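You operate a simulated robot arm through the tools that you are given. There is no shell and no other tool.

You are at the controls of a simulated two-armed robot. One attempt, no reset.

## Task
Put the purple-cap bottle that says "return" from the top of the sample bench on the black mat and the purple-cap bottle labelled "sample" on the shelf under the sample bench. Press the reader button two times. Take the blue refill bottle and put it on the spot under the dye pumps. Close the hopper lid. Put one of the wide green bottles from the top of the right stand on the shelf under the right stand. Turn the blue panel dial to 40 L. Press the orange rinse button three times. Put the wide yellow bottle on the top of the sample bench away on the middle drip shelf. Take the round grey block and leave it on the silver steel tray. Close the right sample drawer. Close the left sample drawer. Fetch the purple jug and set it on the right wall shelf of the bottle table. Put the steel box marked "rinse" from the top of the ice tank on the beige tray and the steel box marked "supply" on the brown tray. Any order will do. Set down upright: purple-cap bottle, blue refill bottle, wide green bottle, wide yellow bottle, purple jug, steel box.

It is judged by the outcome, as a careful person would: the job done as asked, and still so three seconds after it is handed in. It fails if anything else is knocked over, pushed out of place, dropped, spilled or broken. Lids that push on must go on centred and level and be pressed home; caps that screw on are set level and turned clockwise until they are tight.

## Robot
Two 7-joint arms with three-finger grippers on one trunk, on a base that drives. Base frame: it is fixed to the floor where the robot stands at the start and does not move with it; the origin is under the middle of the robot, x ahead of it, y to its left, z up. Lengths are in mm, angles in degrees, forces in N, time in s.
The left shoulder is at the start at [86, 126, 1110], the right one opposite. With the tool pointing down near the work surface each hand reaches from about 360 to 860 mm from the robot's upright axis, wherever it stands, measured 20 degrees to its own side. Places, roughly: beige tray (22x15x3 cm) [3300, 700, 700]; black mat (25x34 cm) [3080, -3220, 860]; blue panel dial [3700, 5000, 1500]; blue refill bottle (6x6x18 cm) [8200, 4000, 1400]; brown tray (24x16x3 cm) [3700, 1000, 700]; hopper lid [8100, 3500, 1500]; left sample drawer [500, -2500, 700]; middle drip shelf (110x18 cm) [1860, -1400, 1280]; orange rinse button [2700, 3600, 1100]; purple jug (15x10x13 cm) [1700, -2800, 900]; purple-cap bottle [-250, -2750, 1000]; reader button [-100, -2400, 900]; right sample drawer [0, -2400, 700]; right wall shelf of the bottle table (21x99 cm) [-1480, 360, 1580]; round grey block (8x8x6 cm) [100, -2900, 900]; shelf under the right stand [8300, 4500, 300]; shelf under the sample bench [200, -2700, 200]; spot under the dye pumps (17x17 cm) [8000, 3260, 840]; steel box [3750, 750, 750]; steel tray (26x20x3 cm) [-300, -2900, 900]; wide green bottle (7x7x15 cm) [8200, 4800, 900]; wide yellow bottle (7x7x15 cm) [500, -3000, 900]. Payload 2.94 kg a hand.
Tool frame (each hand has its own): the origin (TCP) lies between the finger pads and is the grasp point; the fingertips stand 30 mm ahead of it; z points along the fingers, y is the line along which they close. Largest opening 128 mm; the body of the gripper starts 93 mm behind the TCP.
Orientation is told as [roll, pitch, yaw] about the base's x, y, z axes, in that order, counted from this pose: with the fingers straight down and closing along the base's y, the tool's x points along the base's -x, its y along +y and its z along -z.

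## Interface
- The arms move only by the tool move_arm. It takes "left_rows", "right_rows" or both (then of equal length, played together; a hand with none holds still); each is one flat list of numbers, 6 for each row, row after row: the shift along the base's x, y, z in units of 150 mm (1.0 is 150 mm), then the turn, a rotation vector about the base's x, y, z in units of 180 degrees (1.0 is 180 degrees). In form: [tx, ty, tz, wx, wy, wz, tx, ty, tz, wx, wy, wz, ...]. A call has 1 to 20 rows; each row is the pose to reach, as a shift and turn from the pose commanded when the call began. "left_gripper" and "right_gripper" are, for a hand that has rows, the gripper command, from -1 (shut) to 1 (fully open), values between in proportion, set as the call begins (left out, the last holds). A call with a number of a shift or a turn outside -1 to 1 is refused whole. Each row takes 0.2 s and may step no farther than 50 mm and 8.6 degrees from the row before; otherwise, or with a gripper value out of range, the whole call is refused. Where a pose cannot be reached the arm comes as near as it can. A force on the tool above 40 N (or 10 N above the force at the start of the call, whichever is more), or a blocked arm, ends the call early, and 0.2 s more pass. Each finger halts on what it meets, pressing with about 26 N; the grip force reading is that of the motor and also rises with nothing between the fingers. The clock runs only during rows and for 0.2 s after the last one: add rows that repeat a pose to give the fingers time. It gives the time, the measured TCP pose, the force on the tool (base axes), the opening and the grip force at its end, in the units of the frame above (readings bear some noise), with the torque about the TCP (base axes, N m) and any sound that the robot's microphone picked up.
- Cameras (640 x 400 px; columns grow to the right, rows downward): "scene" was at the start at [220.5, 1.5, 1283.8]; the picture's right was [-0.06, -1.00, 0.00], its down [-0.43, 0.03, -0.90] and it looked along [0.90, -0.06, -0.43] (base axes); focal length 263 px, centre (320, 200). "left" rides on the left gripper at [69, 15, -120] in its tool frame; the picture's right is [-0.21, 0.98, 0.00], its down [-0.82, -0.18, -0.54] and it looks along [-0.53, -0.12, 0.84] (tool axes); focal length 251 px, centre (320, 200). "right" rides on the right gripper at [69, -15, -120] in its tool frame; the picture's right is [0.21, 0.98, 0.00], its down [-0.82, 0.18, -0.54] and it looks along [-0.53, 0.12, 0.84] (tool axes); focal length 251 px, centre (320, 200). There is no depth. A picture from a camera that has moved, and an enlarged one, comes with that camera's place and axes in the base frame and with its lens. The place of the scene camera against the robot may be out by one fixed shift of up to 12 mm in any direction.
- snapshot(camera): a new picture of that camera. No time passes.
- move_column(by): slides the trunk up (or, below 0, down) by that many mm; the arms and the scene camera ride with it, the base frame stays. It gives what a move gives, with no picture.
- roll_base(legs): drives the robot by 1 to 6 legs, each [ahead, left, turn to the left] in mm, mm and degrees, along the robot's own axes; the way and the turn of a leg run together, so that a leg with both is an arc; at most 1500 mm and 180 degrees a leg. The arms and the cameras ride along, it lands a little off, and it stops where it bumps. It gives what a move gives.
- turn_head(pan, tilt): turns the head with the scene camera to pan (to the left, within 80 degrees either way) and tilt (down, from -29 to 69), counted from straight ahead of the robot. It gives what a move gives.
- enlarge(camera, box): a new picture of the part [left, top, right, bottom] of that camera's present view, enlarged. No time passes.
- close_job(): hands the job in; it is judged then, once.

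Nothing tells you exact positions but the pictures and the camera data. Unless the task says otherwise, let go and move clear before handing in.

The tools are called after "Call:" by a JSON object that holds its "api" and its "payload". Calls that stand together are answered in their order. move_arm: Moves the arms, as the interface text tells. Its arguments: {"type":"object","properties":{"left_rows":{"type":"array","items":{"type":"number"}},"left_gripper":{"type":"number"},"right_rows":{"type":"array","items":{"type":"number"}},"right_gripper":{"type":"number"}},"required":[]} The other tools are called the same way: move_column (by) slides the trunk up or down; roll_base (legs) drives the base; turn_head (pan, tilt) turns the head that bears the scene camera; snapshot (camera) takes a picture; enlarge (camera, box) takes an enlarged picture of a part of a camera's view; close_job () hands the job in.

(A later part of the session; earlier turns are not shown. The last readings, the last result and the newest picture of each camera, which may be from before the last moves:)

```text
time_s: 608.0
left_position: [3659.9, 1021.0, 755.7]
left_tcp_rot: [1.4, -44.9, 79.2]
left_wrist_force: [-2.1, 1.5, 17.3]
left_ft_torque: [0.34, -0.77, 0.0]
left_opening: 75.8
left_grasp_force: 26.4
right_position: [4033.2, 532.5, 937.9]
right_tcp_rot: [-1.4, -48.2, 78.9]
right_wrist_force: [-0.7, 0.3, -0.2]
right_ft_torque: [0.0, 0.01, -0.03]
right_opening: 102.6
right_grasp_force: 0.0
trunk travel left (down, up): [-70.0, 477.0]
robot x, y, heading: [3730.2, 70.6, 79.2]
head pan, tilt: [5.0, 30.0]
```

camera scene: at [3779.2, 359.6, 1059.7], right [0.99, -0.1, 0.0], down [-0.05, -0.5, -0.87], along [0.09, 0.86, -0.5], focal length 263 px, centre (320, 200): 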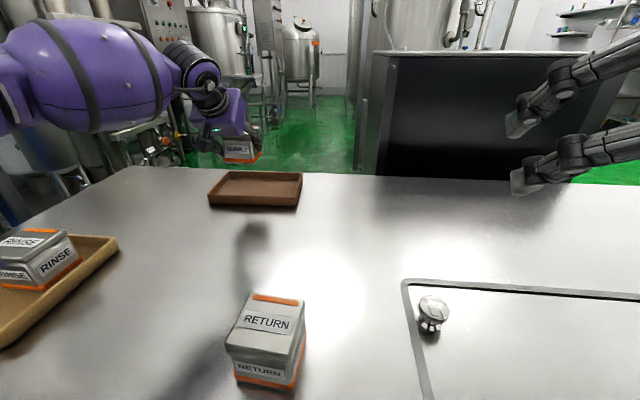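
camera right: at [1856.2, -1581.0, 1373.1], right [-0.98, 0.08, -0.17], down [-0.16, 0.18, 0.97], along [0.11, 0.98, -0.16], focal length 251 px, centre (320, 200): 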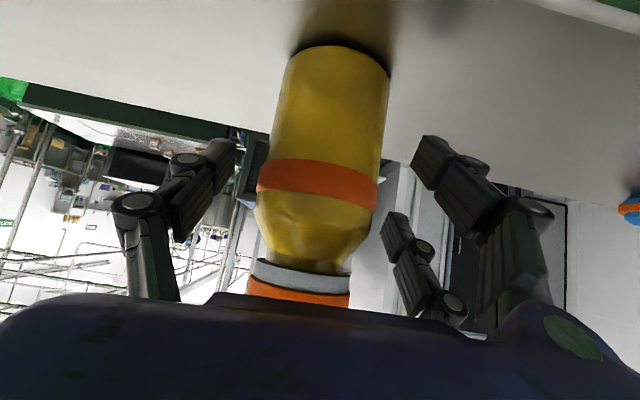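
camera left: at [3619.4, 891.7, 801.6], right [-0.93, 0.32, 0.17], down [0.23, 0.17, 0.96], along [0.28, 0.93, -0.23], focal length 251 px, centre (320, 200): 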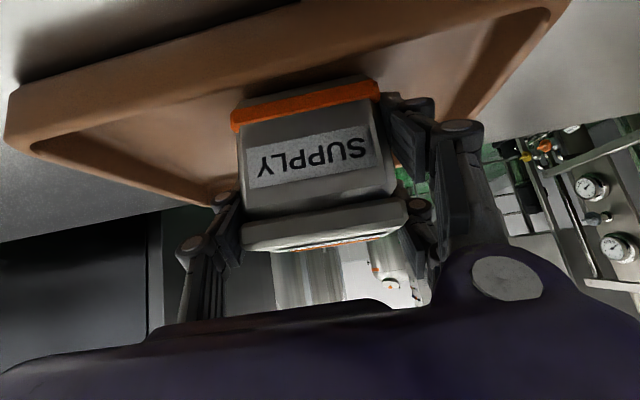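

Call:
{"api": "move_arm", "payload": {"left_rows": [0, 0, 0.03, 0, 0, 0, 0, 0, 0.045, 0, 0, 0]}}

Call:
{"api": "move_arm", "payload": {"left_rows": [0, 0, 0, 0, 0, 0, 0, 0, 0, 0, 0, 0, 0, 0, 0, 0, 0, 0], "left_gripper": 0.5}}

Call:
{"api": "move_arm", "payload": {"left_rows": [-0.02, -0.11, 0.13, 0, 0, 0, -0.04, -0.22, 0.26, 0, 0, 0, -0.06, -0.33, 0.4, 0, 0, 0, -0.08, -0.44, 0.6, 0, 0, 0]}}

Call:
{"api": "snapshot", "payload": {"camera": "scene"}}

Call:
{"api": "snapshot", "payload": {"camera": "left"}}

```text
time_s: 608.6
left_position: [3660.2, 1021.0, 756.2]
left_tcp_rot: [1.5, -44.1, 78.9]
left_wrist_force: [1.0, 1.8, 3.3]
left_ft_torque: [0.3, -0.31, 0.05]
left_opening: 74.7
left_grasp_force: 25.8
right_position: [4033.4, 532.7, 936.9]
right_tcp_rot: [-1.5, -48.0, 78.8]
right_wrist_force: [0.0, -0.1, -0.5]
right_ft_torque: [-0.01, 0.0, 0.0]
right_opening: 102.4
right_grasp_force: 0.1
trunk travel left (down, up): [-70.0, 477.0]
robot x, y, heading: [3732.1, 69.9, 79.1]
head pan, tilt: [5.0, 30.0]
```

```text
time_s: 609.4
left_position: [3658.0, 1021.0, 756.1]
left_tcp_rot: [1.5, -44.4, 79.0]
left_wrist_force: [-0.2, -0.3, -0.3]
left_ft_torque: [-0.03, -0.05, 0.02]
left_opening: 96.0
left_grasp_force: 0.1
right_position: [4032.6, 535.1, 937.0]
right_tcp_rot: [-1.4, -48.0, 78.8]
right_wrist_force: [0.0, -0.6, -0.3]
right_ft_torque: [0.02, 0.0, -0.01]
right_opening: 102.8
right_grasp_force: 0.1
trunk travel left (down, up): [-70.0, 477.0]
robot x, y, heading: [3734.4, 69.8, 78.9]
head pan, tilt: [5.0, 30.0]
```

```text
time_s: 610.4
left_position: [3645.9, 955.7, 847.2]
left_tcp_rot: [1.5, -44.4, 79.0]
left_wrist_force: [0.0, -1.0, 1.6]
left_ft_torque: [0.02, 0.0, 0.0]
left_opening: 96.0
left_grasp_force: 0.1
right_position: [4031.7, 532.6, 938.3]
right_tcp_rot: [-1.4, -48.0, 78.8]
right_wrist_force: [-0.5, 0.2, -0.4]
right_ft_torque: [0.01, 0.02, -0.02]
right_opening: 102.5
right_grasp_force: 0.0
trunk travel left (down, up): [-70.0, 477.0]
robot x, y, heading: [3734.3, 68.0, 79.0]
head pan, tilt: [5.0, 30.0]
```

```text
taken
camera scene: at [3783.1, 379.2, 998.2], right [0.99, -0.1, 0.0], down [-0.05, -0.5, -0.87], along [0.09, 0.86, -0.5], focal length 263 px, centre (320, 200)
```

scene: 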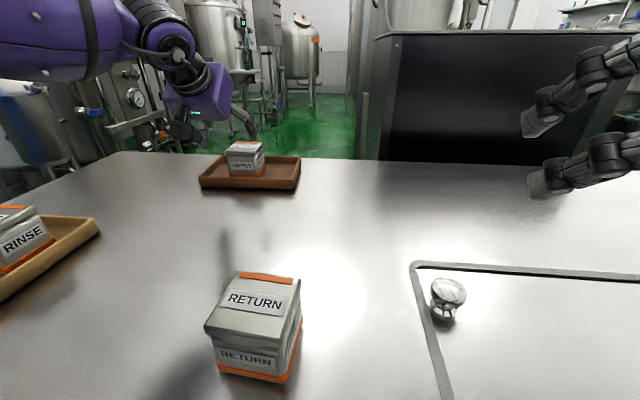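

```text
taken
camera left: at [3607.6, 826.2, 884.3], right [-0.93, 0.32, 0.17], down [0.23, 0.17, 0.96], along [0.28, 0.93, -0.23], focal length 251 px, centre (320, 200)
```

left: 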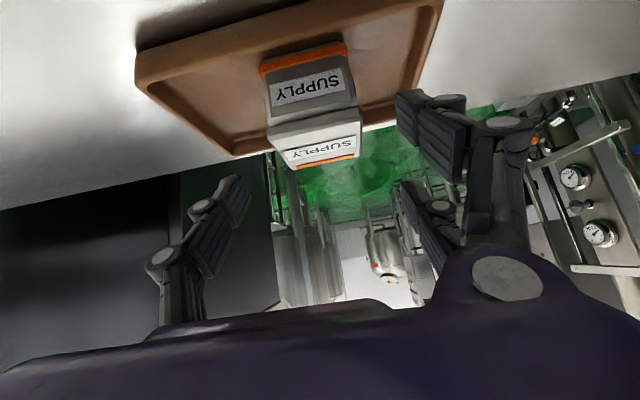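

SUPPLY stands in the brown tray. Next I head for the north part of the hall. I retract the left hand and raise the trunk, then drive east and north.

Call:
{"api": "roll_base", "payload": {"legs": [[-200, 0, 0]]}}

Call:
{"api": "move_arm", "payload": {"left_rows": [-0.06, -0.3, 0.1, 0, 0, 0, -0.12, -0.6, 0.2, 0, 0, 0, -0.18, -0.9, 0.3, 0, 0, 0, -0.2, -1, 0.4, 0, 0, 0]}}

Call:
{"api": "move_arm", "payload": {"left_rows": [-0.06, -0.3, 0.1, 0, 0, 0, -0.12, -0.6, 0.2, 0, 0, 0, -0.16, -0.8, 0.3, 0, 0, 0]}}

Call:
{"api": "move_column", "payload": {"by": 255}}

Call:
{"api": "roll_base", "payload": {"legs": [[-300, 0, 0], [0, 0, -90], [1350, 100, 0], [760, 300, 0], [0, 0, 90], [1400, 0, 0]]}}

Call:
{"api": "turn_head", "payload": {"pan": 0, "tilt": 10}}

Call:
{"api": "snapshot", "payload": {"camera": "scene"}}

```text
time_s: 612.0
left_position: [3614.3, 764.6, 847.8]
left_tcp_rot: [1.5, -44.5, 78.6]
left_wrist_force: [-0.1, -0.3, 1.0]
left_ft_torque: [0.01, 0.02, 0.01]
left_opening: 96.1
left_grasp_force: 0.1
right_position: [3997.1, 341.0, 936.8]
right_tcp_rot: [-1.4, -48.0, 78.6]
right_wrist_force: [0.4, 0.1, -0.3]
right_ft_torque: [0.01, 0.02, 0.03]
right_opening: 102.1
right_grasp_force: 0.1
trunk travel left (down, up): [-70.0, 477.0]
robot x, y, heading: [3695.8, -120.7, 78.9]
head pan, tilt: [5.0, 30.0]
```

```text
time_s: 613.0
left_position: [3583.8, 615.5, 906.3]
left_tcp_rot: [1.5, -44.4, 78.8]
left_wrist_force: [-0.6, -0.2, -0.3]
left_ft_torque: [-0.01, -0.01, 0.03]
left_opening: 95.9
left_grasp_force: 0.2
right_position: [3997.4, 341.0, 937.6]
right_tcp_rot: [-1.4, -48.1, 78.6]
right_wrist_force: [-0.2, 0.5, 0.3]
right_ft_torque: [-0.02, 0.0, 0.0]
right_opening: 102.4
right_grasp_force: 0.0
trunk travel left (down, up): [-70.0, 477.0]
robot x, y, heading: [3695.1, -122.4, 78.8]
head pan, tilt: [5.0, 30.0]
```

```text
time_s: 613.8
left_position: [3558.7, 496.9, 951.0]
left_tcp_rot: [1.4, -44.5, 78.7]
left_wrist_force: [-0.3, -0.7, -0.1]
left_ft_torque: [-0.01, -0.01, -0.01]
left_opening: 95.9
left_grasp_force: 0.2
right_position: [3996.0, 339.4, 936.9]
right_tcp_rot: [-1.4, -48.1, 78.5]
right_wrist_force: [-0.2, -0.7, -0.8]
right_ft_torque: [-0.02, 0.02, 0.04]
right_opening: 102.3
right_grasp_force: 0.1
trunk travel left (down, up): [-70.0, 477.0]
robot x, y, heading: [3695.6, -121.5, 79.2]
head pan, tilt: [5.0, 30.0]
```

```text
time_s: 616.4
left_position: [3558.8, 494.6, 1206.9]
left_tcp_rot: [1.5, -44.3, 78.7]
left_wrist_force: [-0.9, -0.4, -0.2]
left_ft_torque: [-0.02, 0.01, 0.0]
left_opening: 96.0
left_grasp_force: 0.0
right_position: [3997.5, 341.3, 1192.5]
right_tcp_rot: [-1.4, -48.0, 78.6]
right_wrist_force: [0.6, 0.1, 0.0]
right_ft_torque: [-0.02, 0.01, -0.02]
right_opening: 102.3
right_grasp_force: 0.0
trunk travel left (down, up): [-325.0, 222.0]
robot x, y, heading: [3699.3, -121.6, 78.7]
head pan, tilt: [5.0, 30.0]
```

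```text
time_s: 643.0
left_position: [5919.4, 1532.5, 1206.0]
left_tcp_rot: [1.5, -44.5, 78.7]
left_wrist_force: [-0.1, -0.2, -0.2]
left_ft_torque: [-0.01, -0.01, -0.01]
left_opening: 96.0
left_grasp_force: 0.1
right_position: [6358.4, 1379.3, 1191.4]
right_tcp_rot: [-1.3, -48.0, 78.6]
right_wrist_force: [-0.1, -0.6, 0.3]
right_ft_torque: [0.0, -0.01, 0.0]
right_opening: 102.4
right_grasp_force: 0.1
trunk travel left (down, up): [-325.0, 222.0]
robot x, y, heading: [6055.2, 918.8, 78.7]
head pan, tilt: [5.0, 30.0]
```

```text
time_s: 643.8
left_position: [5919.3, 1532.7, 1206.2]
left_tcp_rot: [1.5, -44.6, 78.8]
left_wrist_force: [0.5, 0.0, 0.2]
left_ft_torque: [-0.02, 0.0, -0.01]
left_opening: 95.8
left_grasp_force: 0.1
right_position: [6357.9, 1379.3, 1191.8]
right_tcp_rot: [-1.4, -48.0, 78.5]
right_wrist_force: [-0.7, -0.2, 0.1]
right_ft_torque: [0.0, -0.01, 0.04]
right_opening: 102.3
right_grasp_force: 0.2
trunk travel left (down, up): [-325.0, 222.0]
robot x, y, heading: [6057.6, 915.5, 78.7]
head pan, tilt: [0.0, 10.0]
```

```text
taken
camera scene: at [6098.4, 1142.0, 1308.7], right [0.98, -0.19, 0.0], down [-0.03, -0.17, -0.98], along [0.19, 0.97, -0.17], focal length 263 px, centre (320, 200)
```

scene: 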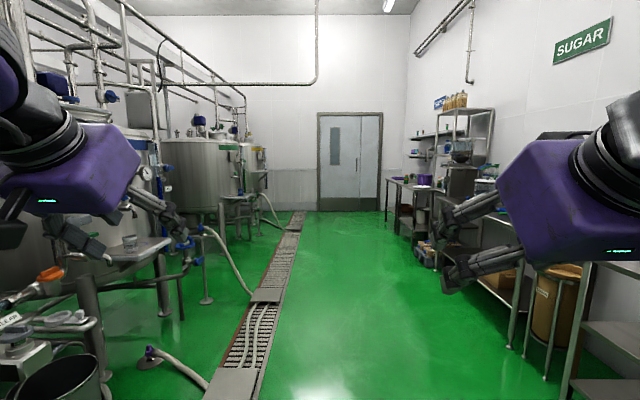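

The corridor leads north with the stands on the right. I go on north, keeping right of the floor drain, and look east.

Call:
{"api": "roll_base", "payload": {"legs": [[1000, -250, 0], [1000, -50, 0]]}}

Call:
{"api": "turn_head", "payload": {"pan": -60, "tilt": 10}}

Call:
{"api": "snapshot", "payload": {"camera": "scene"}}

Call:
{"api": "turn_head", "payload": {"pan": 70, "tilt": 5}}

Call:
{"api": "snapshot", "payload": {"camera": "scene"}}

```text
time_s: 653.9
left_position: [6573.0, 3427.2, 1205.9]
left_tcp_rot: [1.6, -44.5, 79.3]
left_wrist_force: [0.5, 0.0, -0.6]
left_ft_torque: [0.02, 0.0, 0.01]
left_opening: 95.7
left_grasp_force: 0.0
right_position: [7013.8, 3276.9, 1191.6]
right_tcp_rot: [-1.3, -48.0, 79.1]
right_wrist_force: [-0.7, 0.2, 0.9]
right_ft_torque: [0.0, 0.0, -0.03]
right_opening: 102.5
right_grasp_force: 0.1
trunk travel left (down, up): [-325.0, 222.0]
robot x, y, heading: [6714.5, 2815.3, 79.3]
head pan, tilt: [0.0, 10.0]
```

```text
time_s: 655.1
left_position: [6572.9, 3427.4, 1205.9]
left_tcp_rot: [1.5, -44.5, 79.3]
left_wrist_force: [-0.6, -0.1, 0.1]
left_ft_torque: [-0.03, -0.02, -0.06]
left_opening: 95.7
left_grasp_force: 0.0
right_position: [7012.8, 3277.9, 1192.1]
right_tcp_rot: [-1.5, -48.0, 79.2]
right_wrist_force: [-0.1, 0.7, -0.2]
right_ft_torque: [-0.03, -0.04, 0.01]
right_opening: 102.2
right_grasp_force: 0.1
trunk travel left (down, up): [-325.0, 222.0]
robot x, y, heading: [6719.9, 2811.7, 79.4]
head pan, tilt: [-60.0, 10.0]
```

```text
taken
camera scene: at [6827.3, 2977.0, 1308.7], right [0.33, -0.94, 0.0], down [-0.16, -0.06, -0.98], along [0.93, 0.33, -0.17], focal length 263 px, centre (320, 200)
```

scene: 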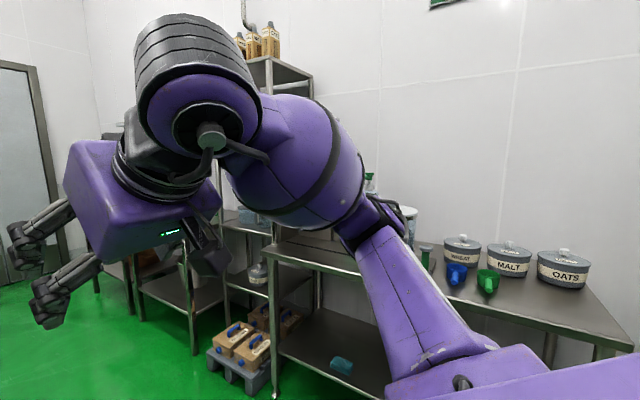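

```text
time_s: 657.3
left_position: [6573.9, 3427.4, 1206.5]
left_tcp_rot: [1.5, -44.5, 79.3]
left_wrist_force: [-0.3, 1.0, 0.6]
left_ft_torque: [-0.01, 0.02, -0.03]
left_opening: 96.0
left_grasp_force: 0.1
right_position: [7013.6, 3276.2, 1191.6]
right_tcp_rot: [-1.4, -47.9, 79.1]
right_wrist_force: [0.4, -0.3, -0.6]
right_ft_torque: [0.01, 0.03, 0.04]
right_opening: 102.6
right_grasp_force: 0.0
trunk travel left (down, up): [-325.0, 222.0]
robot x, y, heading: [6718.8, 2812.9, 79.4]
head pan, tilt: [70.0, 5.0]
```

```text
taken
camera scene: at [6660.6, 2993.0, 1316.8], right [0.51, 0.86, 0.0], down [0.07, -0.04, -1.0], along [-0.86, 0.51, -0.09], focal length 263 px, centre (320, 200)
```

scene: 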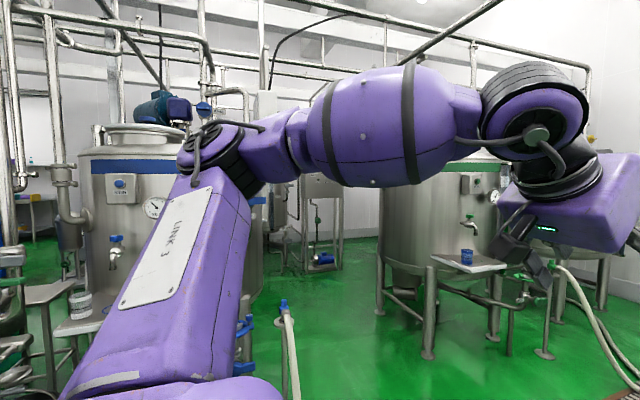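

I do the east-side jobs first: turn to face the stands.

Call:
{"api": "roll_base", "payload": {"legs": [[0, 0, -90.4]]}}

Call:
{"api": "turn_head", "payload": {"pan": 35, "tilt": 10}}

Call:
{"api": "snapshot", "payload": {"camera": "scene"}}

Call:
{"api": "turn_head", "payload": {"pan": -10, "tilt": 10}}

Call:
{"api": "snapshot", "payload": {"camera": "scene"}}

```text
time_s: 661.5
left_position: [7334.0, 2949.3, 1205.8]
left_tcp_rot: [1.5, -44.5, -11.4]
left_wrist_force: [0.8, 0.2, -0.5]
left_ft_torque: [-0.01, -0.03, -0.02]
left_opening: 95.9
left_grasp_force: 0.1
right_position: [7180.1, 2510.4, 1193.1]
right_tcp_rot: [-1.5, -47.9, -11.4]
right_wrist_force: [0.6, -0.8, 0.1]
right_ft_torque: [0.01, 0.01, -0.02]
right_opening: 102.4
right_grasp_force: 0.0
trunk travel left (down, up): [-325.0, 222.0]
robot x, y, heading: [6719.1, 2811.2, -11.1]
head pan, tilt: [70.0, 5.0]
```

```text
time_s: 662.5
left_position: [7334.2, 2947.3, 1205.9]
left_tcp_rot: [1.5, -44.6, -11.3]
left_wrist_force: [0.8, 0.3, 0.1]
left_ft_torque: [0.0, 0.0, 0.02]
left_opening: 95.7
left_grasp_force: 0.0
right_position: [7179.7, 2509.0, 1191.3]
right_tcp_rot: [-1.4, -48.0, -11.4]
right_wrist_force: [0.8, -0.3, -0.1]
right_ft_torque: [-0.01, 0.0, -0.01]
right_opening: 102.6
right_grasp_force: 0.0
trunk travel left (down, up): [-325.0, 222.0]
robot x, y, heading: [6719.5, 2810.8, -11.4]
head pan, tilt: [35.0, 10.0]
```

```text
taken
camera scene: at [6928.0, 2830.8, 1308.8], right [0.4, -0.91, 0.0], down [-0.16, -0.07, -0.98], along [0.9, 0.4, -0.17], focal length 263 px, centre (320, 200)
```

scene: 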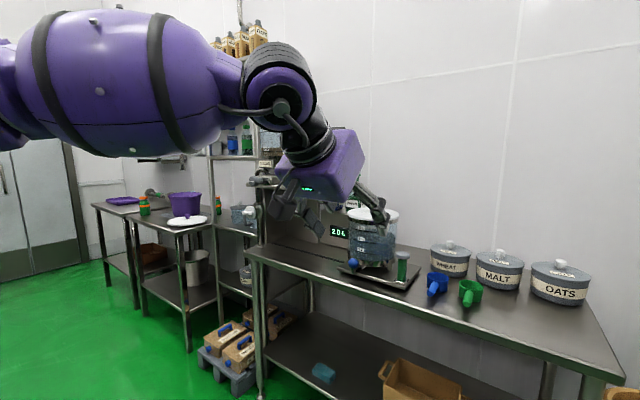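

```text
time_s: 663.6
left_position: [7333.6, 2948.1, 1206.7]
left_tcp_rot: [1.5, -44.5, -11.3]
left_wrist_force: [0.1, -0.9, 0.0]
left_ft_torque: [-0.01, -0.03, 0.01]
left_opening: 95.9
left_grasp_force: 0.0
right_position: [7179.4, 2509.7, 1192.3]
right_tcp_rot: [-1.5, -48.0, -11.5]
right_wrist_force: [0.3, 0.5, 0.1]
right_ft_torque: [-0.04, 0.02, 0.02]
right_opening: 102.2
right_grasp_force: 0.1
trunk travel left (down, up): [-325.0, 222.0]
robot x, y, heading: [6713.4, 2810.6, -11.1]
head pan, tilt: [-10.0, 10.0]
```

```text
taken
camera scene: at [6929.7, 2759.7, 1308.7], right [-0.36, -0.93, 0.0], down [-0.16, 0.06, -0.98], along [0.92, -0.36, -0.17], focal length 263 px, centre (320, 200)
```

scene: 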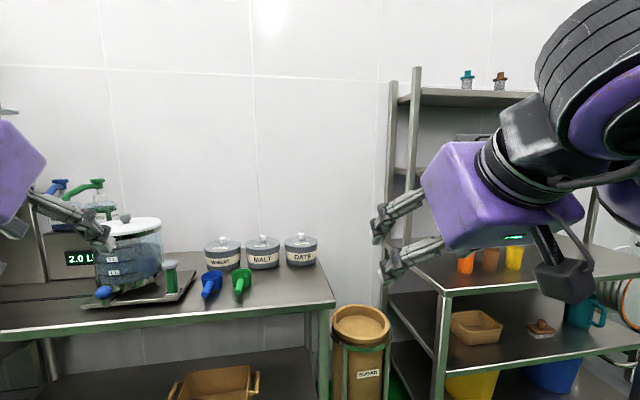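

Call:
{"api": "roll_base", "payload": {"legs": [[0, 900, 0]]}}

Call:
{"api": "turn_head", "payload": {"pan": 0, "tilt": 10}}

Call:
{"api": "snapshot", "payload": {"camera": "scene"}}

Call:
{"api": "turn_head", "payload": {"pan": 45, "tilt": 15}}

Call:
{"api": "snapshot", "payload": {"camera": "scene"}}

```text
time_s: 671.9
left_position: [7508.7, 3832.0, 1206.8]
left_tcp_rot: [1.5, -44.5, -11.1]
left_wrist_force: [0.3, 0.2, 0.2]
left_ft_torque: [0.0, -0.01, -0.04]
left_opening: 95.9
left_grasp_force: 0.0
right_position: [7354.8, 3394.1, 1191.7]
right_tcp_rot: [-1.5, -48.0, -11.3]
right_wrist_force: [-0.4, -0.1, -0.3]
right_ft_torque: [-0.02, -0.02, 0.02]
right_opening: 102.2
right_grasp_force: 0.0
trunk travel left (down, up): [-325.0, 222.0]
robot x, y, heading: [6887.7, 3692.6, -11.2]
head pan, tilt: [-10.0, 10.0]
```

```text
time_s: 672.6
left_position: [7507.4, 3831.5, 1206.2]
left_tcp_rot: [1.5, -44.5, -11.2]
left_wrist_force: [-0.3, 0.3, 0.0]
left_ft_torque: [0.0, 0.02, 0.01]
left_opening: 96.0
left_grasp_force: 0.0
right_position: [7353.5, 3394.3, 1191.1]
right_tcp_rot: [-1.4, -48.1, -11.3]
right_wrist_force: [0.3, 0.7, 0.4]
right_ft_torque: [0.03, 0.02, 0.01]
right_opening: 102.5
right_grasp_force: 0.1
trunk travel left (down, up): [-325.0, 222.0]
robot x, y, heading: [6891.2, 3694.6, -11.2]
head pan, tilt: [0.0, 10.0]
```

```text
taken
camera scene: at [7108.1, 3657.7, 1308.7], right [-0.19, -0.98, 0.0], down [-0.17, 0.03, -0.98], along [0.97, -0.19, -0.17], focal length 263 px, centre (320, 200)
```

scene: 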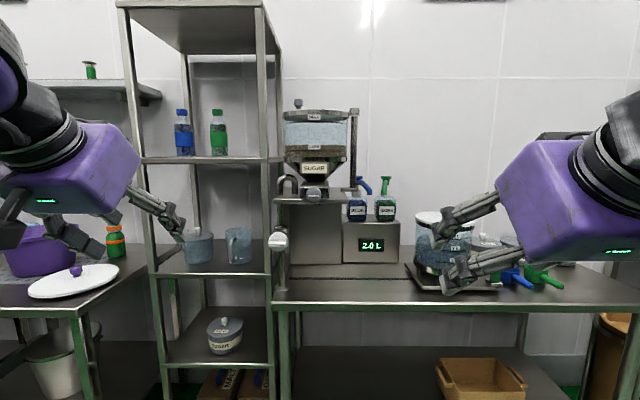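

```text
time_s: 673.7
left_position: [7507.2, 3832.2, 1207.1]
left_tcp_rot: [1.5, -44.5, -11.1]
left_wrist_force: [-0.3, -0.6, 0.0]
left_ft_torque: [0.02, -0.02, -0.01]
left_opening: 96.0
left_grasp_force: 0.1
right_position: [7354.3, 3393.8, 1191.9]
right_tcp_rot: [-1.4, -48.0, -11.3]
right_wrist_force: [0.0, 0.2, 0.0]
right_ft_torque: [-0.03, 0.0, 0.0]
right_opening: 102.3
right_grasp_force: 0.1
trunk travel left (down, up): [-325.0, 222.0]
robot x, y, heading: [6891.4, 3690.3, -11.0]
head pan, tilt: [45.0, 15.0]
```

```text
taken
camera scene: at [7094.5, 3727.6, 1300.6], right [0.56, -0.83, 0.0], down [-0.21, -0.14, -0.97], along [0.8, 0.54, -0.26], focal length 263 px, centre (320, 200)
```

scene: 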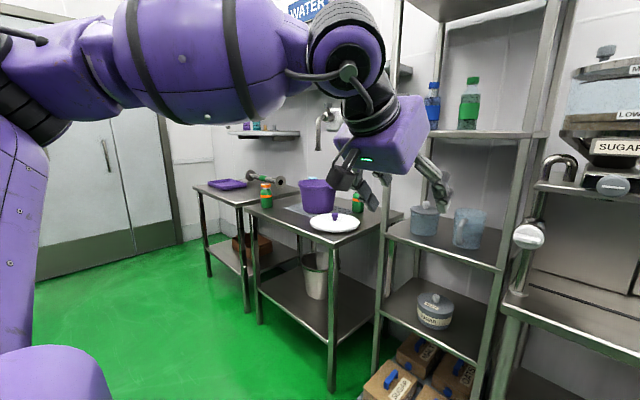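

Call:
{"api": "turn_head", "payload": {"pan": 0, "tilt": 10}}

Call:
{"api": "enlarge", "payload": {"camera": "scene", "box": [260, 80, 440, 300]}}

Call:
{"api": "enlarge", "payload": {"camera": "scene", "box": [110, 60, 300, 300]}}

```text
time_s: 674.8
left_position: [7508.2, 3831.6, 1206.5]
left_tcp_rot: [1.5, -44.5, -11.2]
left_wrist_force: [-0.2, -0.1, 0.1]
left_ft_torque: [0.0, 0.03, 0.03]
left_opening: 96.1
left_grasp_force: 0.1
right_position: [7353.9, 3393.9, 1192.9]
right_tcp_rot: [-1.3, -48.0, -11.3]
right_wrist_force: [-0.2, -0.5, -0.9]
right_ft_torque: [-0.02, 0.01, 0.01]
right_opening: 102.5
right_grasp_force: 0.1
trunk travel left (down, up): [-325.0, 222.0]
robot x, y, heading: [6890.1, 3692.8, -11.1]
head pan, tilt: [0.0, 10.0]
```

```text
1.82 times, centred on (350, 190) of scene
camera zoom: at [7108.2, 3657.8, 1308.7], right [-0.19, -0.98, 0.0], down [-0.17, 0.03, -0.98], along [0.97, -0.19, -0.17], focal length 478 px, centre (266, 218)
```

zoom: 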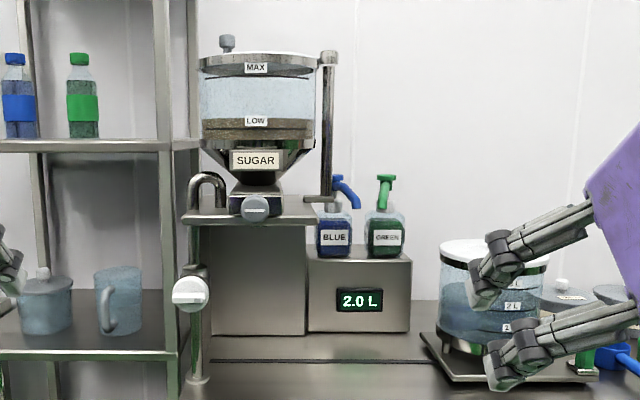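

```text
1.67 times, centred on (205, 180) of scene
camera zoom: at [7108.2, 3657.8, 1308.7], right [-0.19, -0.98, 0.0], down [-0.17, 0.03, -0.98], along [0.97, -0.19, -0.17], focal length 438 px, centre (512, 233)
```

zoom: 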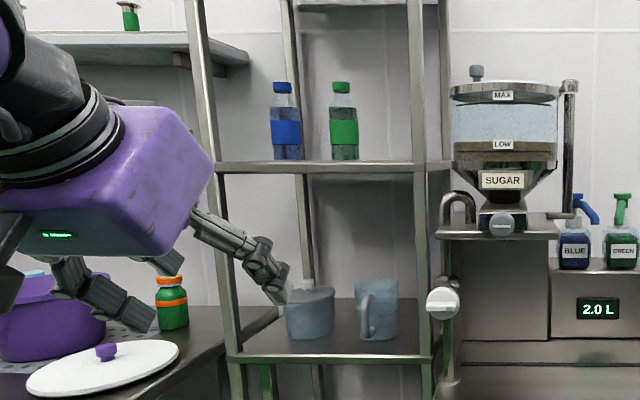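

I see the rack with the blue refill bottle, the sugar hopper, the dye pumps and the stands with green bottles. I raise the trunk to look at the hopper lid from above.

Call:
{"api": "move_column", "payload": {"by": 222}}

Call:
{"api": "turn_head", "payload": {"pan": 0, "tilt": 10}}

Call:
{"api": "enlarge", "payload": {"camera": "scene", "box": [240, 80, 440, 300]}}

Call:
{"api": "snapshot", "payload": {"camera": "scene"}}

```text
time_s: 677.2
left_position: [7508.6, 3831.8, 1427.2]
left_tcp_rot: [1.4, -44.3, -11.1]
left_wrist_force: [0.6, 0.3, -0.4]
left_ft_torque: [-0.01, -0.03, 0.01]
left_opening: 96.1
left_grasp_force: 0.0
right_position: [7354.9, 3393.0, 1412.1]
right_tcp_rot: [-1.4, -47.7, -11.4]
right_wrist_force: [-0.1, 0.7, 0.4]
right_ft_torque: [-0.02, -0.01, -0.01]
right_opening: 102.4
right_grasp_force: 0.0
trunk travel left (down, up): [-547.0, 0.0]
robot x, y, heading: [6890.8, 3698.3, -11.0]
head pan, tilt: [0.0, 10.0]
```

```text
time_s: 677.8
left_position: [7507.6, 3831.8, 1429.7]
left_tcp_rot: [1.6, -44.5, -11.2]
left_wrist_force: [0.0, 0.3, 0.2]
left_ft_torque: [0.03, 0.04, -0.01]
left_opening: 96.1
left_grasp_force: 0.1
right_position: [7355.2, 3392.8, 1413.0]
right_tcp_rot: [-1.3, -47.9, -11.3]
right_wrist_force: [-0.3, 0.0, -0.2]
right_ft_torque: [0.02, 0.02, 0.0]
right_opening: 102.4
right_grasp_force: 0.1
trunk travel left (down, up): [-547.0, 0.0]
robot x, y, heading: [6893.0, 3692.4, -11.1]
head pan, tilt: [0.0, 10.0]
```

```text
1.82 times, centred on (340, 190) of scene
camera zoom: at [6981.9, 3682.5, 1548.1], right [-0.19, -0.98, 0.0], down [-0.17, 0.03, -0.98], along [0.97, -0.19, -0.17], focal length 478 px, centre (284, 218)
```

zoom: 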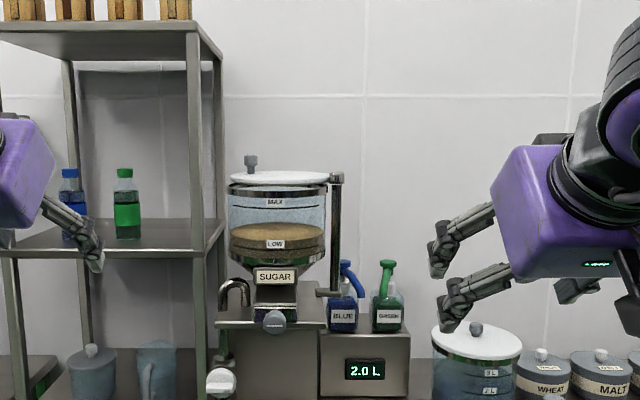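

```text
taken
camera scene: at [6981.9, 3682.5, 1548.1], right [-0.19, -0.98, 0.0], down [-0.17, 0.03, -0.98], along [0.97, -0.19, -0.17], focal length 263 px, centre (320, 200)
```

scene: 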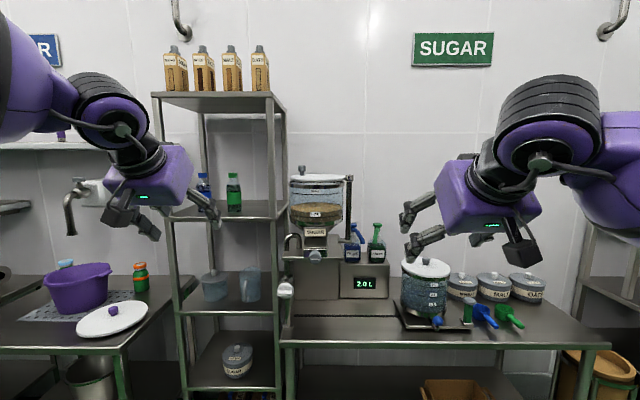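

Call:
{"api": "enlarge", "payload": {"camera": "scene", "box": [270, 145, 400, 275]}}

```text
3.08 times, centred on (335, 210) of scene
camera zoom: at [6981.9, 3682.5, 1548.1], right [-0.19, -0.98, 0.0], down [-0.17, 0.03, -0.98], along [0.97, -0.19, -0.17], focal length 809 px, centre (274, 169)
```

zoom: 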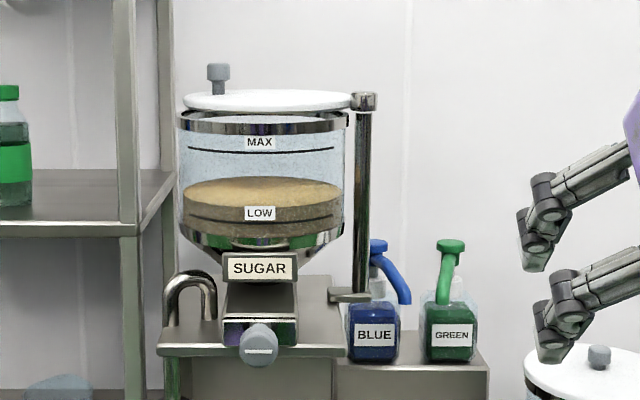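

Call:
{"api": "move_arm", "payload": {"left_rows": [-0.3, 0.06, -0.05, 0, 0, 0, -0.6, 0.12, -0.1, 0, 0, 0, -0.8, 0.16, -0.2, 0, 0, 0], "right_rows": [0, 0, 0.1, 0.008, 0.04, 0, 0, 0, 0.2, 0.016, 0.08, 0, 0, 0, 0.3, 0.024, 0.12, 0]}}

Call:
{"api": "roll_base", "payload": {"legs": [[330, 0, 0]]}}

Call:
{"api": "turn_head", "payload": {"pan": 0, "tilt": 20}}

Call:
{"api": "snapshot", "payload": {"camera": "scene"}}

Call:
{"api": "snapshot", "payload": {"camera": "right"}}

```text
time_s: 678.6
left_position: [7387.6, 3855.5, 1398.1]
left_tcp_rot: [1.4, -44.4, -11.2]
left_wrist_force: [0.1, 0.4, -0.6]
left_ft_torque: [-0.07, -0.02, 0.0]
left_opening: 96.2
left_grasp_force: 0.0
right_position: [7354.1, 3395.5, 1458.8]
right_tcp_rot: [-1.4, -25.8, -11.3]
right_wrist_force: [0.9, 0.3, -0.5]
right_ft_torque: [-0.01, -0.02, -0.02]
right_opening: 102.3
right_grasp_force: 0.1
trunk travel left (down, up): [-547.0, 0.0]
robot x, y, heading: [6890.4, 3694.2, -11.2]
head pan, tilt: [0.0, 10.0]
```

```text
time_s: 680.8
left_position: [7705.9, 3791.5, 1400.0]
left_tcp_rot: [1.5, -44.6, -11.4]
left_wrist_force: [-1.5, -0.4, 0.0]
left_ft_torque: [0.03, 0.0, 0.02]
left_opening: 96.0
left_grasp_force: 0.1
right_position: [7671.3, 3331.1, 1460.6]
right_tcp_rot: [-1.4, -26.2, -11.5]
right_wrist_force: [0.1, -0.5, 0.4]
right_ft_torque: [-0.01, -0.05, 0.04]
right_opening: 102.5
right_grasp_force: 0.1
trunk travel left (down, up): [-547.0, 0.0]
robot x, y, heading: [7214.8, 3632.8, -10.7]
head pan, tilt: [0.0, 10.0]
```

```text
time_s: 681.5
left_position: [7709.1, 3790.8, 1397.8]
left_tcp_rot: [1.4, -44.4, -11.4]
left_wrist_force: [0.5, -0.3, -0.3]
left_ft_torque: [-0.04, 0.0, 0.02]
left_opening: 95.9
left_grasp_force: 0.0
right_position: [7673.0, 3330.2, 1459.2]
right_tcp_rot: [-1.4, -25.9, -11.5]
right_wrist_force: [1.1, 0.6, -0.1]
right_ft_torque: [0.0, 0.04, 0.03]
right_opening: 102.2
right_grasp_force: 0.1
trunk travel left (down, up): [-547.0, 0.0]
robot x, y, heading: [7207.6, 3632.5, -11.5]
head pan, tilt: [0.0, 20.0]
```

```text
taken
camera scene: at [7302.6, 3618.9, 1531.8], right [-0.19, -0.98, 0.0], down [-0.34, 0.07, -0.94], along [0.92, -0.18, -0.34], focal length 263 px, centre (320, 200)
```

scene: 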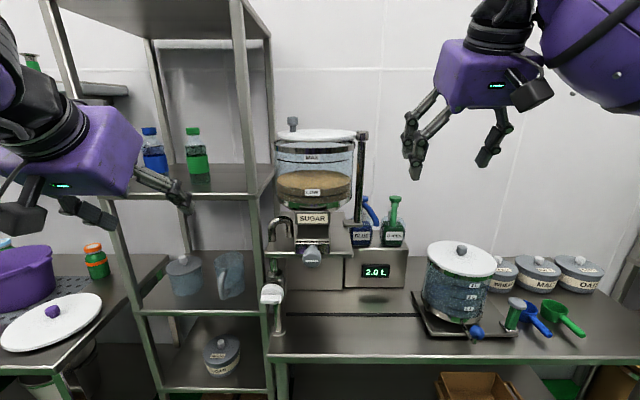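

```text
taken
camera right: at [7558.1, 3339.5, 1536.9], right [0.01, 0.99, -0.11], down [0.53, 0.09, 0.84], along [0.85, -0.07, -0.53], focal length 251 px, centre (320, 200)
```

right: 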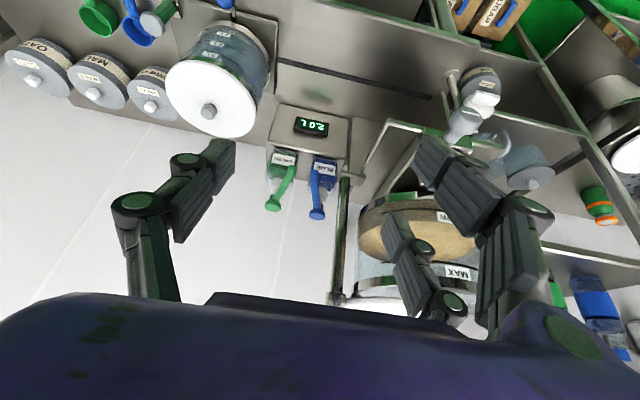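

Call:
{"api": "enlarge", "payload": {"camera": "scene", "box": [255, 105, 425, 285]}}

Call:
{"api": "enlarge", "payload": {"camera": "scene", "box": [265, 110, 385, 200]}}

```text
2.22 times, centred on (340, 195) of scene
camera zoom: at [7302.6, 3618.9, 1531.8], right [-0.19, -0.98, 0.0], down [-0.34, 0.07, -0.94], along [0.92, -0.18, -0.34], focal length 584 px, centre (276, 211)
```

zoom: 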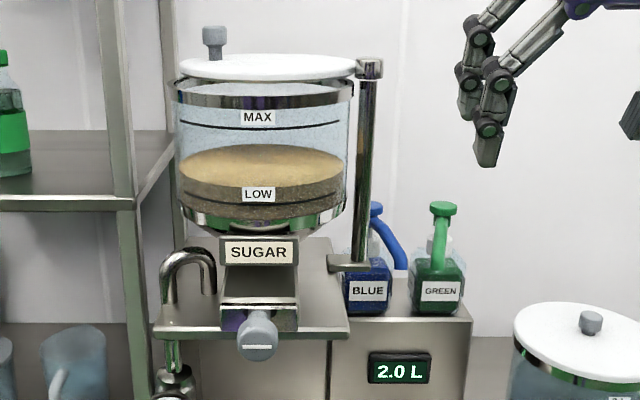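

```text
4.44 times, centred on (325, 155) of scene
camera zoom: at [7302.6, 3618.9, 1531.8], right [-0.19, -0.98, 0.0], down [-0.34, 0.07, -0.94], along [0.92, -0.18, -0.34], focal length 1168 px, centre (298, 400)
```

zoom: 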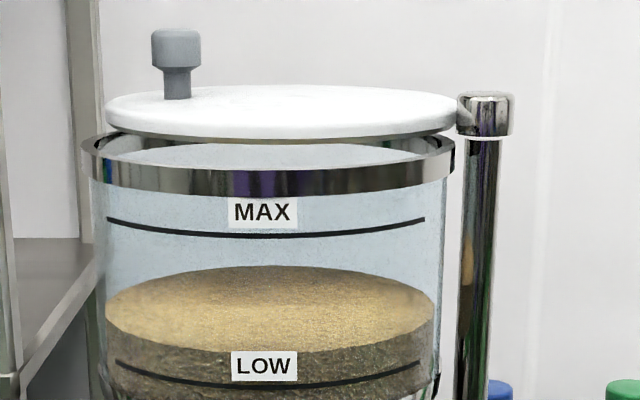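

The lid is a disc on a side post, swung back by about 25 degrees; its knob is at about (8122, 3537, 1476). Pulling the knob toward me closes it. I fold the left hand to vertical near the body, then position for the right hand.

Call:
{"api": "move_arm", "payload": {"left_rows": [-0.1, 0.02, 0, 0.008, 0.042, 0, -0.2, 0.04, 0, 0.016, 0.084, 0, -0.3, 0.06, 0, 0.024, 0.126, 0, -0.4, 0.08, 0, 0.032, 0.168, 0, -0.5, 0.1, 0, 0.04, 0.21, 0, -0.55, 0.1, 0, 0.048, 0.245, 0]}}

Call:
{"api": "roll_base", "payload": {"legs": [[0, 230, 0.5], [110, 0, 0]]}}

Call:
{"api": "snapshot", "payload": {"camera": "scene"}}

```text
time_s: 682.9
left_position: [7624.4, 3804.2, 1397.6]
left_tcp_rot: [1.3, 0.6, -11.3]
left_wrist_force: [0.0, -0.3, 0.9]
left_ft_torque: [0.01, 0.01, -0.01]
left_opening: 96.0
left_grasp_force: 0.0
right_position: [7673.3, 3329.5, 1458.4]
right_tcp_rot: [-1.3, -25.9, -11.4]
right_wrist_force: [-0.1, -0.5, 0.0]
right_ft_torque: [-0.02, -0.03, 0.0]
right_opening: 102.4
right_grasp_force: 0.1
trunk travel left (down, up): [-547.0, 0.0]
robot x, y, heading: [7211.2, 3635.3, -11.1]
head pan, tilt: [0.0, 20.0]
```

```text
time_s: 686.3
left_position: [7771.6, 4014.3, 1399.8]
left_tcp_rot: [1.3, 0.3, -10.8]
left_wrist_force: [-0.6, -0.5, 0.7]
left_ft_torque: [0.02, -0.03, -0.03]
left_opening: 96.1
left_grasp_force: 0.0
right_position: [7824.4, 3540.2, 1460.6]
right_tcp_rot: [-1.4, -26.2, -10.9]
right_wrist_force: [-0.7, 0.0, -0.8]
right_ft_torque: [0.02, -0.04, 0.0]
right_opening: 102.5
right_grasp_force: 0.2
trunk travel left (down, up): [-547.0, 0.0]
robot x, y, heading: [7363.4, 3837.0, -10.6]
head pan, tilt: [0.0, 20.0]
```

```text
taken
camera scene: at [7451.2, 3825.8, 1532.3], right [-0.19, -0.98, 0.0], down [-0.33, 0.06, -0.94], along [0.92, -0.17, -0.34], focal length 263 px, centre (320, 200)
```

scene: 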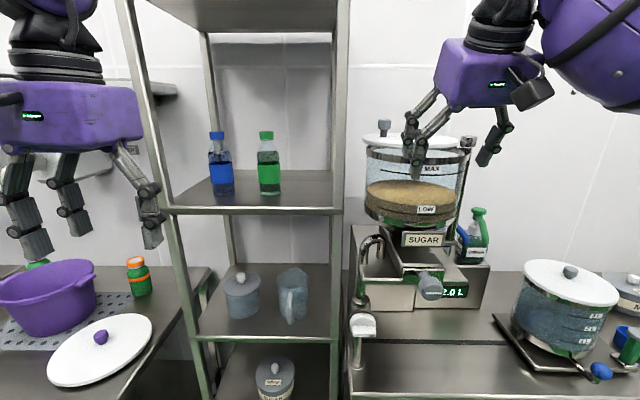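

Call:
{"api": "move_arm", "payload": {"left_rows": [-0.1, 0.2, 0, 0, 0, 0, -0.2, 0.4, 0, 0, 0, 0, -0.3, 0.6, 0, 0, 0, 0], "right_rows": [0, 0, 0.2, -0.009, -0.045, 0, 0, 0, 0.4, -0.018, -0.09, 0, 0, 0, 0.6, -0.022, -0.115, 0]}}

Call:
{"api": "roll_base", "payload": {"legs": [[80, 0, 0]]}}

```text
time_s: 687.1
left_position: [7730.8, 4107.1, 1395.9]
left_tcp_rot: [1.3, 0.5, -10.7]
left_wrist_force: [0.1, 0.0, 0.8]
left_ft_torque: [-0.04, 0.02, -0.01]
left_opening: 96.0
left_grasp_force: 0.0
right_position: [7829.9, 3540.6, 1549.1]
right_tcp_rot: [-1.5, -47.2, -10.7]
right_wrist_force: [0.0, -0.3, -0.7]
right_ft_torque: [-0.03, 0.02, -0.01]
right_opening: 102.5
right_grasp_force: 0.1
trunk travel left (down, up): [-547.0, 0.0]
robot x, y, heading: [7361.9, 3834.0, -10.6]
head pan, tilt: [0.0, 20.0]
```

```text
time_s: 688.2
left_position: [7803.3, 4090.9, 1399.7]
left_tcp_rot: [1.4, 0.1, -10.8]
left_wrist_force: [-0.2, 1.8, -0.9]
left_ft_torque: [0.01, -0.07, 0.03]
left_opening: 96.3
left_grasp_force: 0.0
right_position: [7899.7, 3525.8, 1552.4]
right_tcp_rot: [-1.3, -47.4, -10.9]
right_wrist_force: [0.0, 0.1, 0.4]
right_ft_torque: [0.03, -0.01, 0.02]
right_opening: 102.7
right_grasp_force: 0.3
trunk travel left (down, up): [-547.0, 0.0]
robot x, y, heading: [7438.0, 3821.1, -10.9]
head pan, tilt: [0.0, 20.0]
```

Call:
{"api": "move_arm", "payload": {"right_rows": [0.25, 0.03, 0, 0, 0, 0, 0.5, 0.07, 0, 0, 0, 0, 0.75, 0.1, 0, 0, 0, 0, 1, 0.13, 0, 0, 0, 0], "right_gripper": 0}}

Call:
{"api": "snapshot", "payload": {"camera": "right"}}

Call:
{"api": "snapshot", "payload": {"camera": "scene"}}

```text
time_s: 689.2
left_position: [7809.2, 4090.1, 1397.0]
left_tcp_rot: [1.3, 0.5, -10.8]
left_wrist_force: [0.3, -0.2, 0.1]
left_ft_torque: [-0.02, 0.03, 0.0]
left_opening: 95.9
left_grasp_force: 0.1
right_position: [8056.6, 3545.3, 1552.0]
right_tcp_rot: [-1.5, -47.2, -10.7]
right_wrist_force: [0.5, 0.6, 0.3]
right_ft_torque: [-0.04, -0.01, -0.01]
right_opening: 64.2
right_grasp_force: 0.0
trunk travel left (down, up): [-547.0, 0.0]
robot x, y, heading: [7439.6, 3820.0, -10.9]
head pan, tilt: [0.0, 20.0]
```

```text
taken
camera right: at [7921.1, 3558.0, 1581.5], right [0.06, 0.98, -0.17], down [0.2, 0.16, 0.97], along [0.98, -0.09, -0.19], focal length 251 px, centre (320, 200)
```

right: 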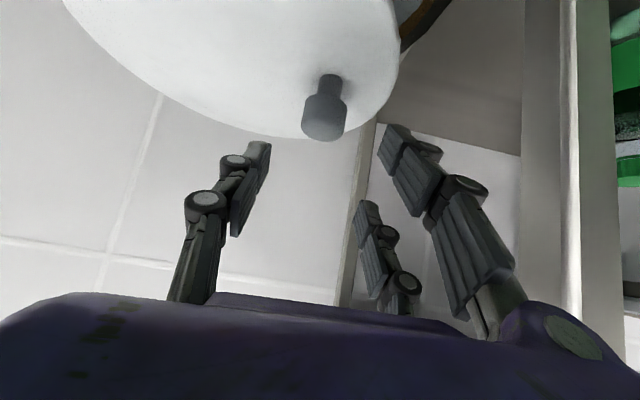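

```text
taken
camera scene: at [7533.0, 3811.4, 1531.7], right [-0.19, -0.98, 0.0], down [-0.34, 0.06, -0.94], along [0.92, -0.17, -0.34], focal length 263 px, centre (320, 200)
```

scene: 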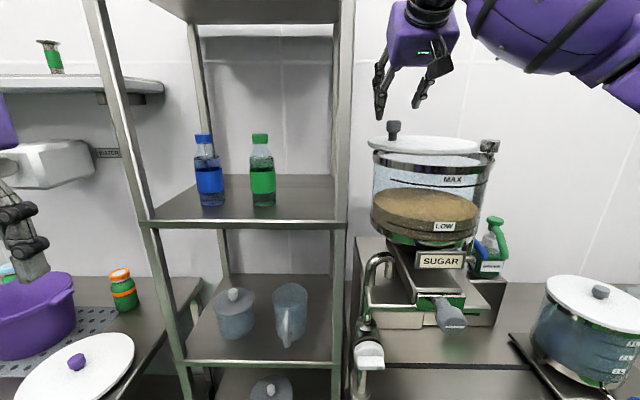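

The knob is right ahead at about (8100, 3533). I move around it and grip it gently.

Call:
{"api": "move_arm", "payload": {"right_rows": [0.1, -0.05, -0.14, 0, 0, 0, 0.2, -0.065, -0.28, 0, 0, 0, 0.3, -0.08, -0.42, 0, 0, 0]}}

Call:
{"api": "snapshot", "payload": {"camera": "right"}}

Call:
{"api": "enlarge", "payload": {"camera": "scene", "box": [350, 60, 520, 200]}}

```text
time_s: 690.0
left_position: [7799.4, 4092.6, 1402.1]
left_tcp_rot: [1.2, -0.1, -10.8]
left_wrist_force: [0.3, 0.0, 0.7]
left_ft_torque: [0.0, -0.03, 0.01]
left_opening: 96.0
left_grasp_force: 0.1
right_position: [8092.0, 3536.4, 1502.1]
right_tcp_rot: [-0.8, -48.5, -11.1]
right_wrist_force: [1.4, 1.0, 36.5]
right_ft_torque: [1.23, -0.16, 0.38]
right_opening: 70.0
right_grasp_force: 3.6
trunk travel left (down, up): [-547.0, 0.0]
robot x, y, heading: [7440.9, 3821.7, -10.7]
head pan, tilt: [0.0, 20.0]
```

```text
taken
camera right: at [7955.9, 3548.3, 1529.2], right [0.06, 0.98, -0.17], down [0.17, 0.16, 0.97], along [0.98, -0.09, -0.16], focal length 251 px, centre (320, 200)
```

right: 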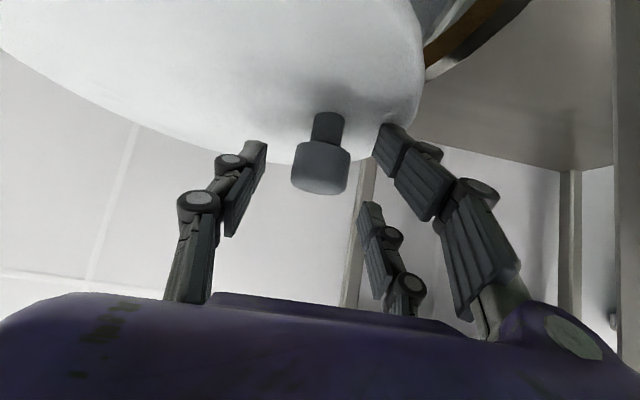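

```text
2.86 times, centred on (435, 130) of scene
camera zoom: at [7524.1, 3812.9, 1533.2], right [-0.19, -0.98, 0.0], down [-0.33, 0.06, -0.94], along [0.92, -0.17, -0.34], focal length 751 px, centre (-9, 400)
```

zoom: 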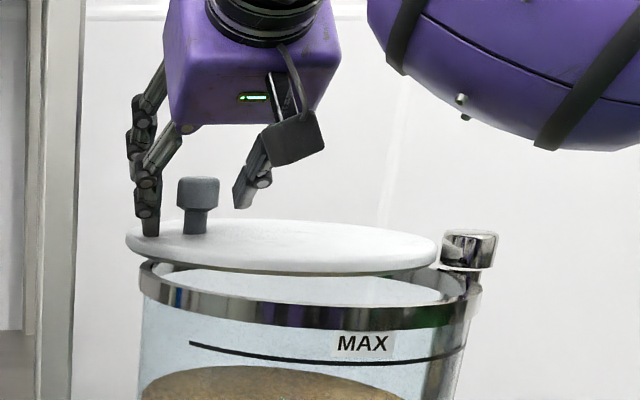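

A lower finger rests on the lid. I lift off, make the hand steeper, and move the base closer so the fingers can take the knob from above.

Call:
{"api": "move_arm", "payload": {"right_rows": [-0.05, 0, 0.2, 0, 0, 0, -0.15, 0.02, 0.4, 0, 0, 0, -0.3, 0.05, 0.5, 0.008, 0.042, 0, -0.45, 0.08, 0.55, 0.016, 0.084, 0, -0.6, 0.11, 0.55, 0.024, 0.126, 0, -0.75, 0.14, 0.55, 0.032, 0.168, 0, -0.9, 0.17, 0.55, 0.04, 0.21, 0], "left_rows": [0.02, 0.1, 0, 0, 0, 0, 0.04, 0.2, 0, 0, 0, 0, 0.06, 0.3, 0, 0, 0, 0, 0.08, 0.4, 0, 0, 0, 0, 0.1, 0.5, 0, 0, 0, 0, 0.11, 0.6, 0, 0, 0, 0, 0.11, 0.6, 0, 0, 0, 0]}}

Call:
{"api": "roll_base", "payload": {"legs": [[100, 0, 0]]}}

Call:
{"api": "snapshot", "payload": {"camera": "right"}}

Call:
{"api": "snapshot", "payload": {"camera": "scene"}}

```text
time_s: 691.6
left_position: [7823.6, 4179.7, 1399.9]
left_tcp_rot: [1.3, 0.3, -10.8]
left_wrist_force: [-0.7, 0.5, 0.1]
left_ft_torque: [-0.01, -0.04, -0.02]
left_opening: 96.1
left_grasp_force: 0.1
right_position: [7961.9, 3558.6, 1570.1]
right_tcp_rot: [-1.4, -8.7, -10.8]
right_wrist_force: [0.0, 0.0, -0.2]
right_ft_torque: [-0.06, 0.01, 0.02]
right_opening: 63.8
right_grasp_force: 0.1
trunk travel left (down, up): [-547.0, 0.0]
robot x, y, heading: [7442.0, 3820.5, -10.7]
head pan, tilt: [0.0, 20.0]
```

```text
time_s: 692.7
left_position: [7918.5, 4162.3, 1401.9]
left_tcp_rot: [1.4, 0.1, -10.7]
left_wrist_force: [-0.4, -0.2, 0.0]
left_ft_torque: [-0.04, -0.07, -0.01]
left_opening: 96.0
left_grasp_force: 0.0
right_position: [8060.1, 3540.4, 1572.4]
right_tcp_rot: [-1.4, -9.0, -10.7]
right_wrist_force: [-0.2, 0.1, 1.5]
right_ft_torque: [-0.01, -0.05, 0.0]
right_opening: 64.1
right_grasp_force: 0.1
trunk travel left (down, up): [-547.0, 0.0]
robot x, y, heading: [7539.2, 3799.8, -10.6]
head pan, tilt: [0.0, 20.0]
```

```text
taken
camera right: at [7971.6, 3543.6, 1680.1], right [-0.02, 1.0, -0.06], down [0.75, 0.05, 0.66], along [0.66, -0.03, -0.75], focal length 251 px, centre (320, 200)
```

right: 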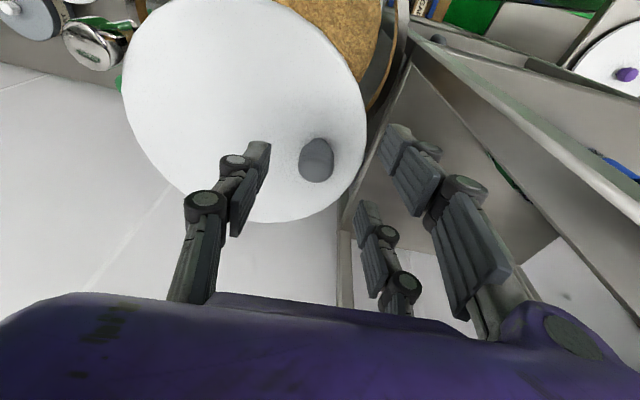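

```text
taken
camera scene: at [7626.6, 3792.7, 1532.4], right [-0.18, -0.98, 0.0], down [-0.33, 0.06, -0.94], along [0.92, -0.17, -0.34], focal length 263 px, centre (320, 200)
```

scene: 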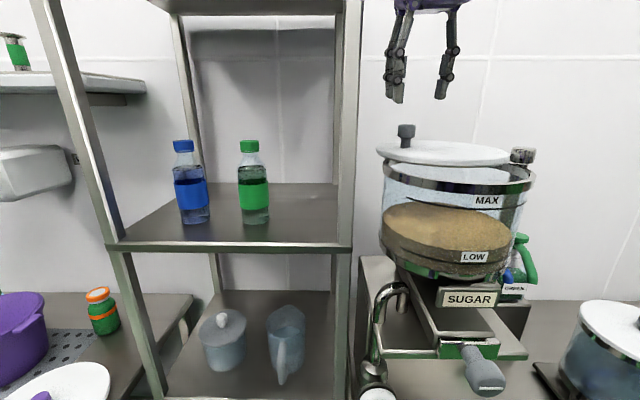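

The knob lies at (8097, 3531). I move over it and lower the open fingers around it.

Call:
{"api": "move_arm", "payload": {"right_rows": [0.13, -0.03, 0, 0, 0, 0, 0.25, -0.06, -0.1, 0, 0, 0, 0.25, -0.06, -0.3, 0, 0, 0, 0.25, -0.06, -0.48, 0, 0, 0]}}

Call:
{"api": "snapshot", "payload": {"camera": "right"}}

```text
time_s: 693.7
left_position: [7922.4, 4160.9, 1398.1]
left_tcp_rot: [1.4, 0.4, -10.8]
left_wrist_force: [0.9, 1.0, 0.2]
left_ft_torque: [0.05, 0.02, 0.03]
left_opening: 95.9
left_grasp_force: 0.0
right_position: [8103.5, 3529.6, 1496.7]
right_tcp_rot: [-1.4, -8.7, -10.8]
right_wrist_force: [-0.1, -0.2, 0.2]
right_ft_torque: [-0.02, -0.01, 0.0]
right_opening: 64.1
right_grasp_force: 0.1
trunk travel left (down, up): [-547.0, 0.0]
robot x, y, heading: [7538.3, 3802.7, -10.6]
head pan, tilt: [0.0, 20.0]
```

```text
taken
camera right: at [8015.3, 3533.0, 1604.7], right [-0.02, 1.0, -0.06], down [0.75, 0.05, 0.65], along [0.66, -0.03, -0.75], focal length 251 px, centre (320, 200)
```

right: 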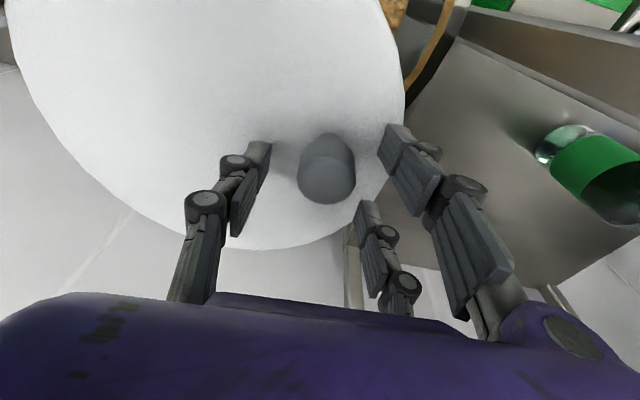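

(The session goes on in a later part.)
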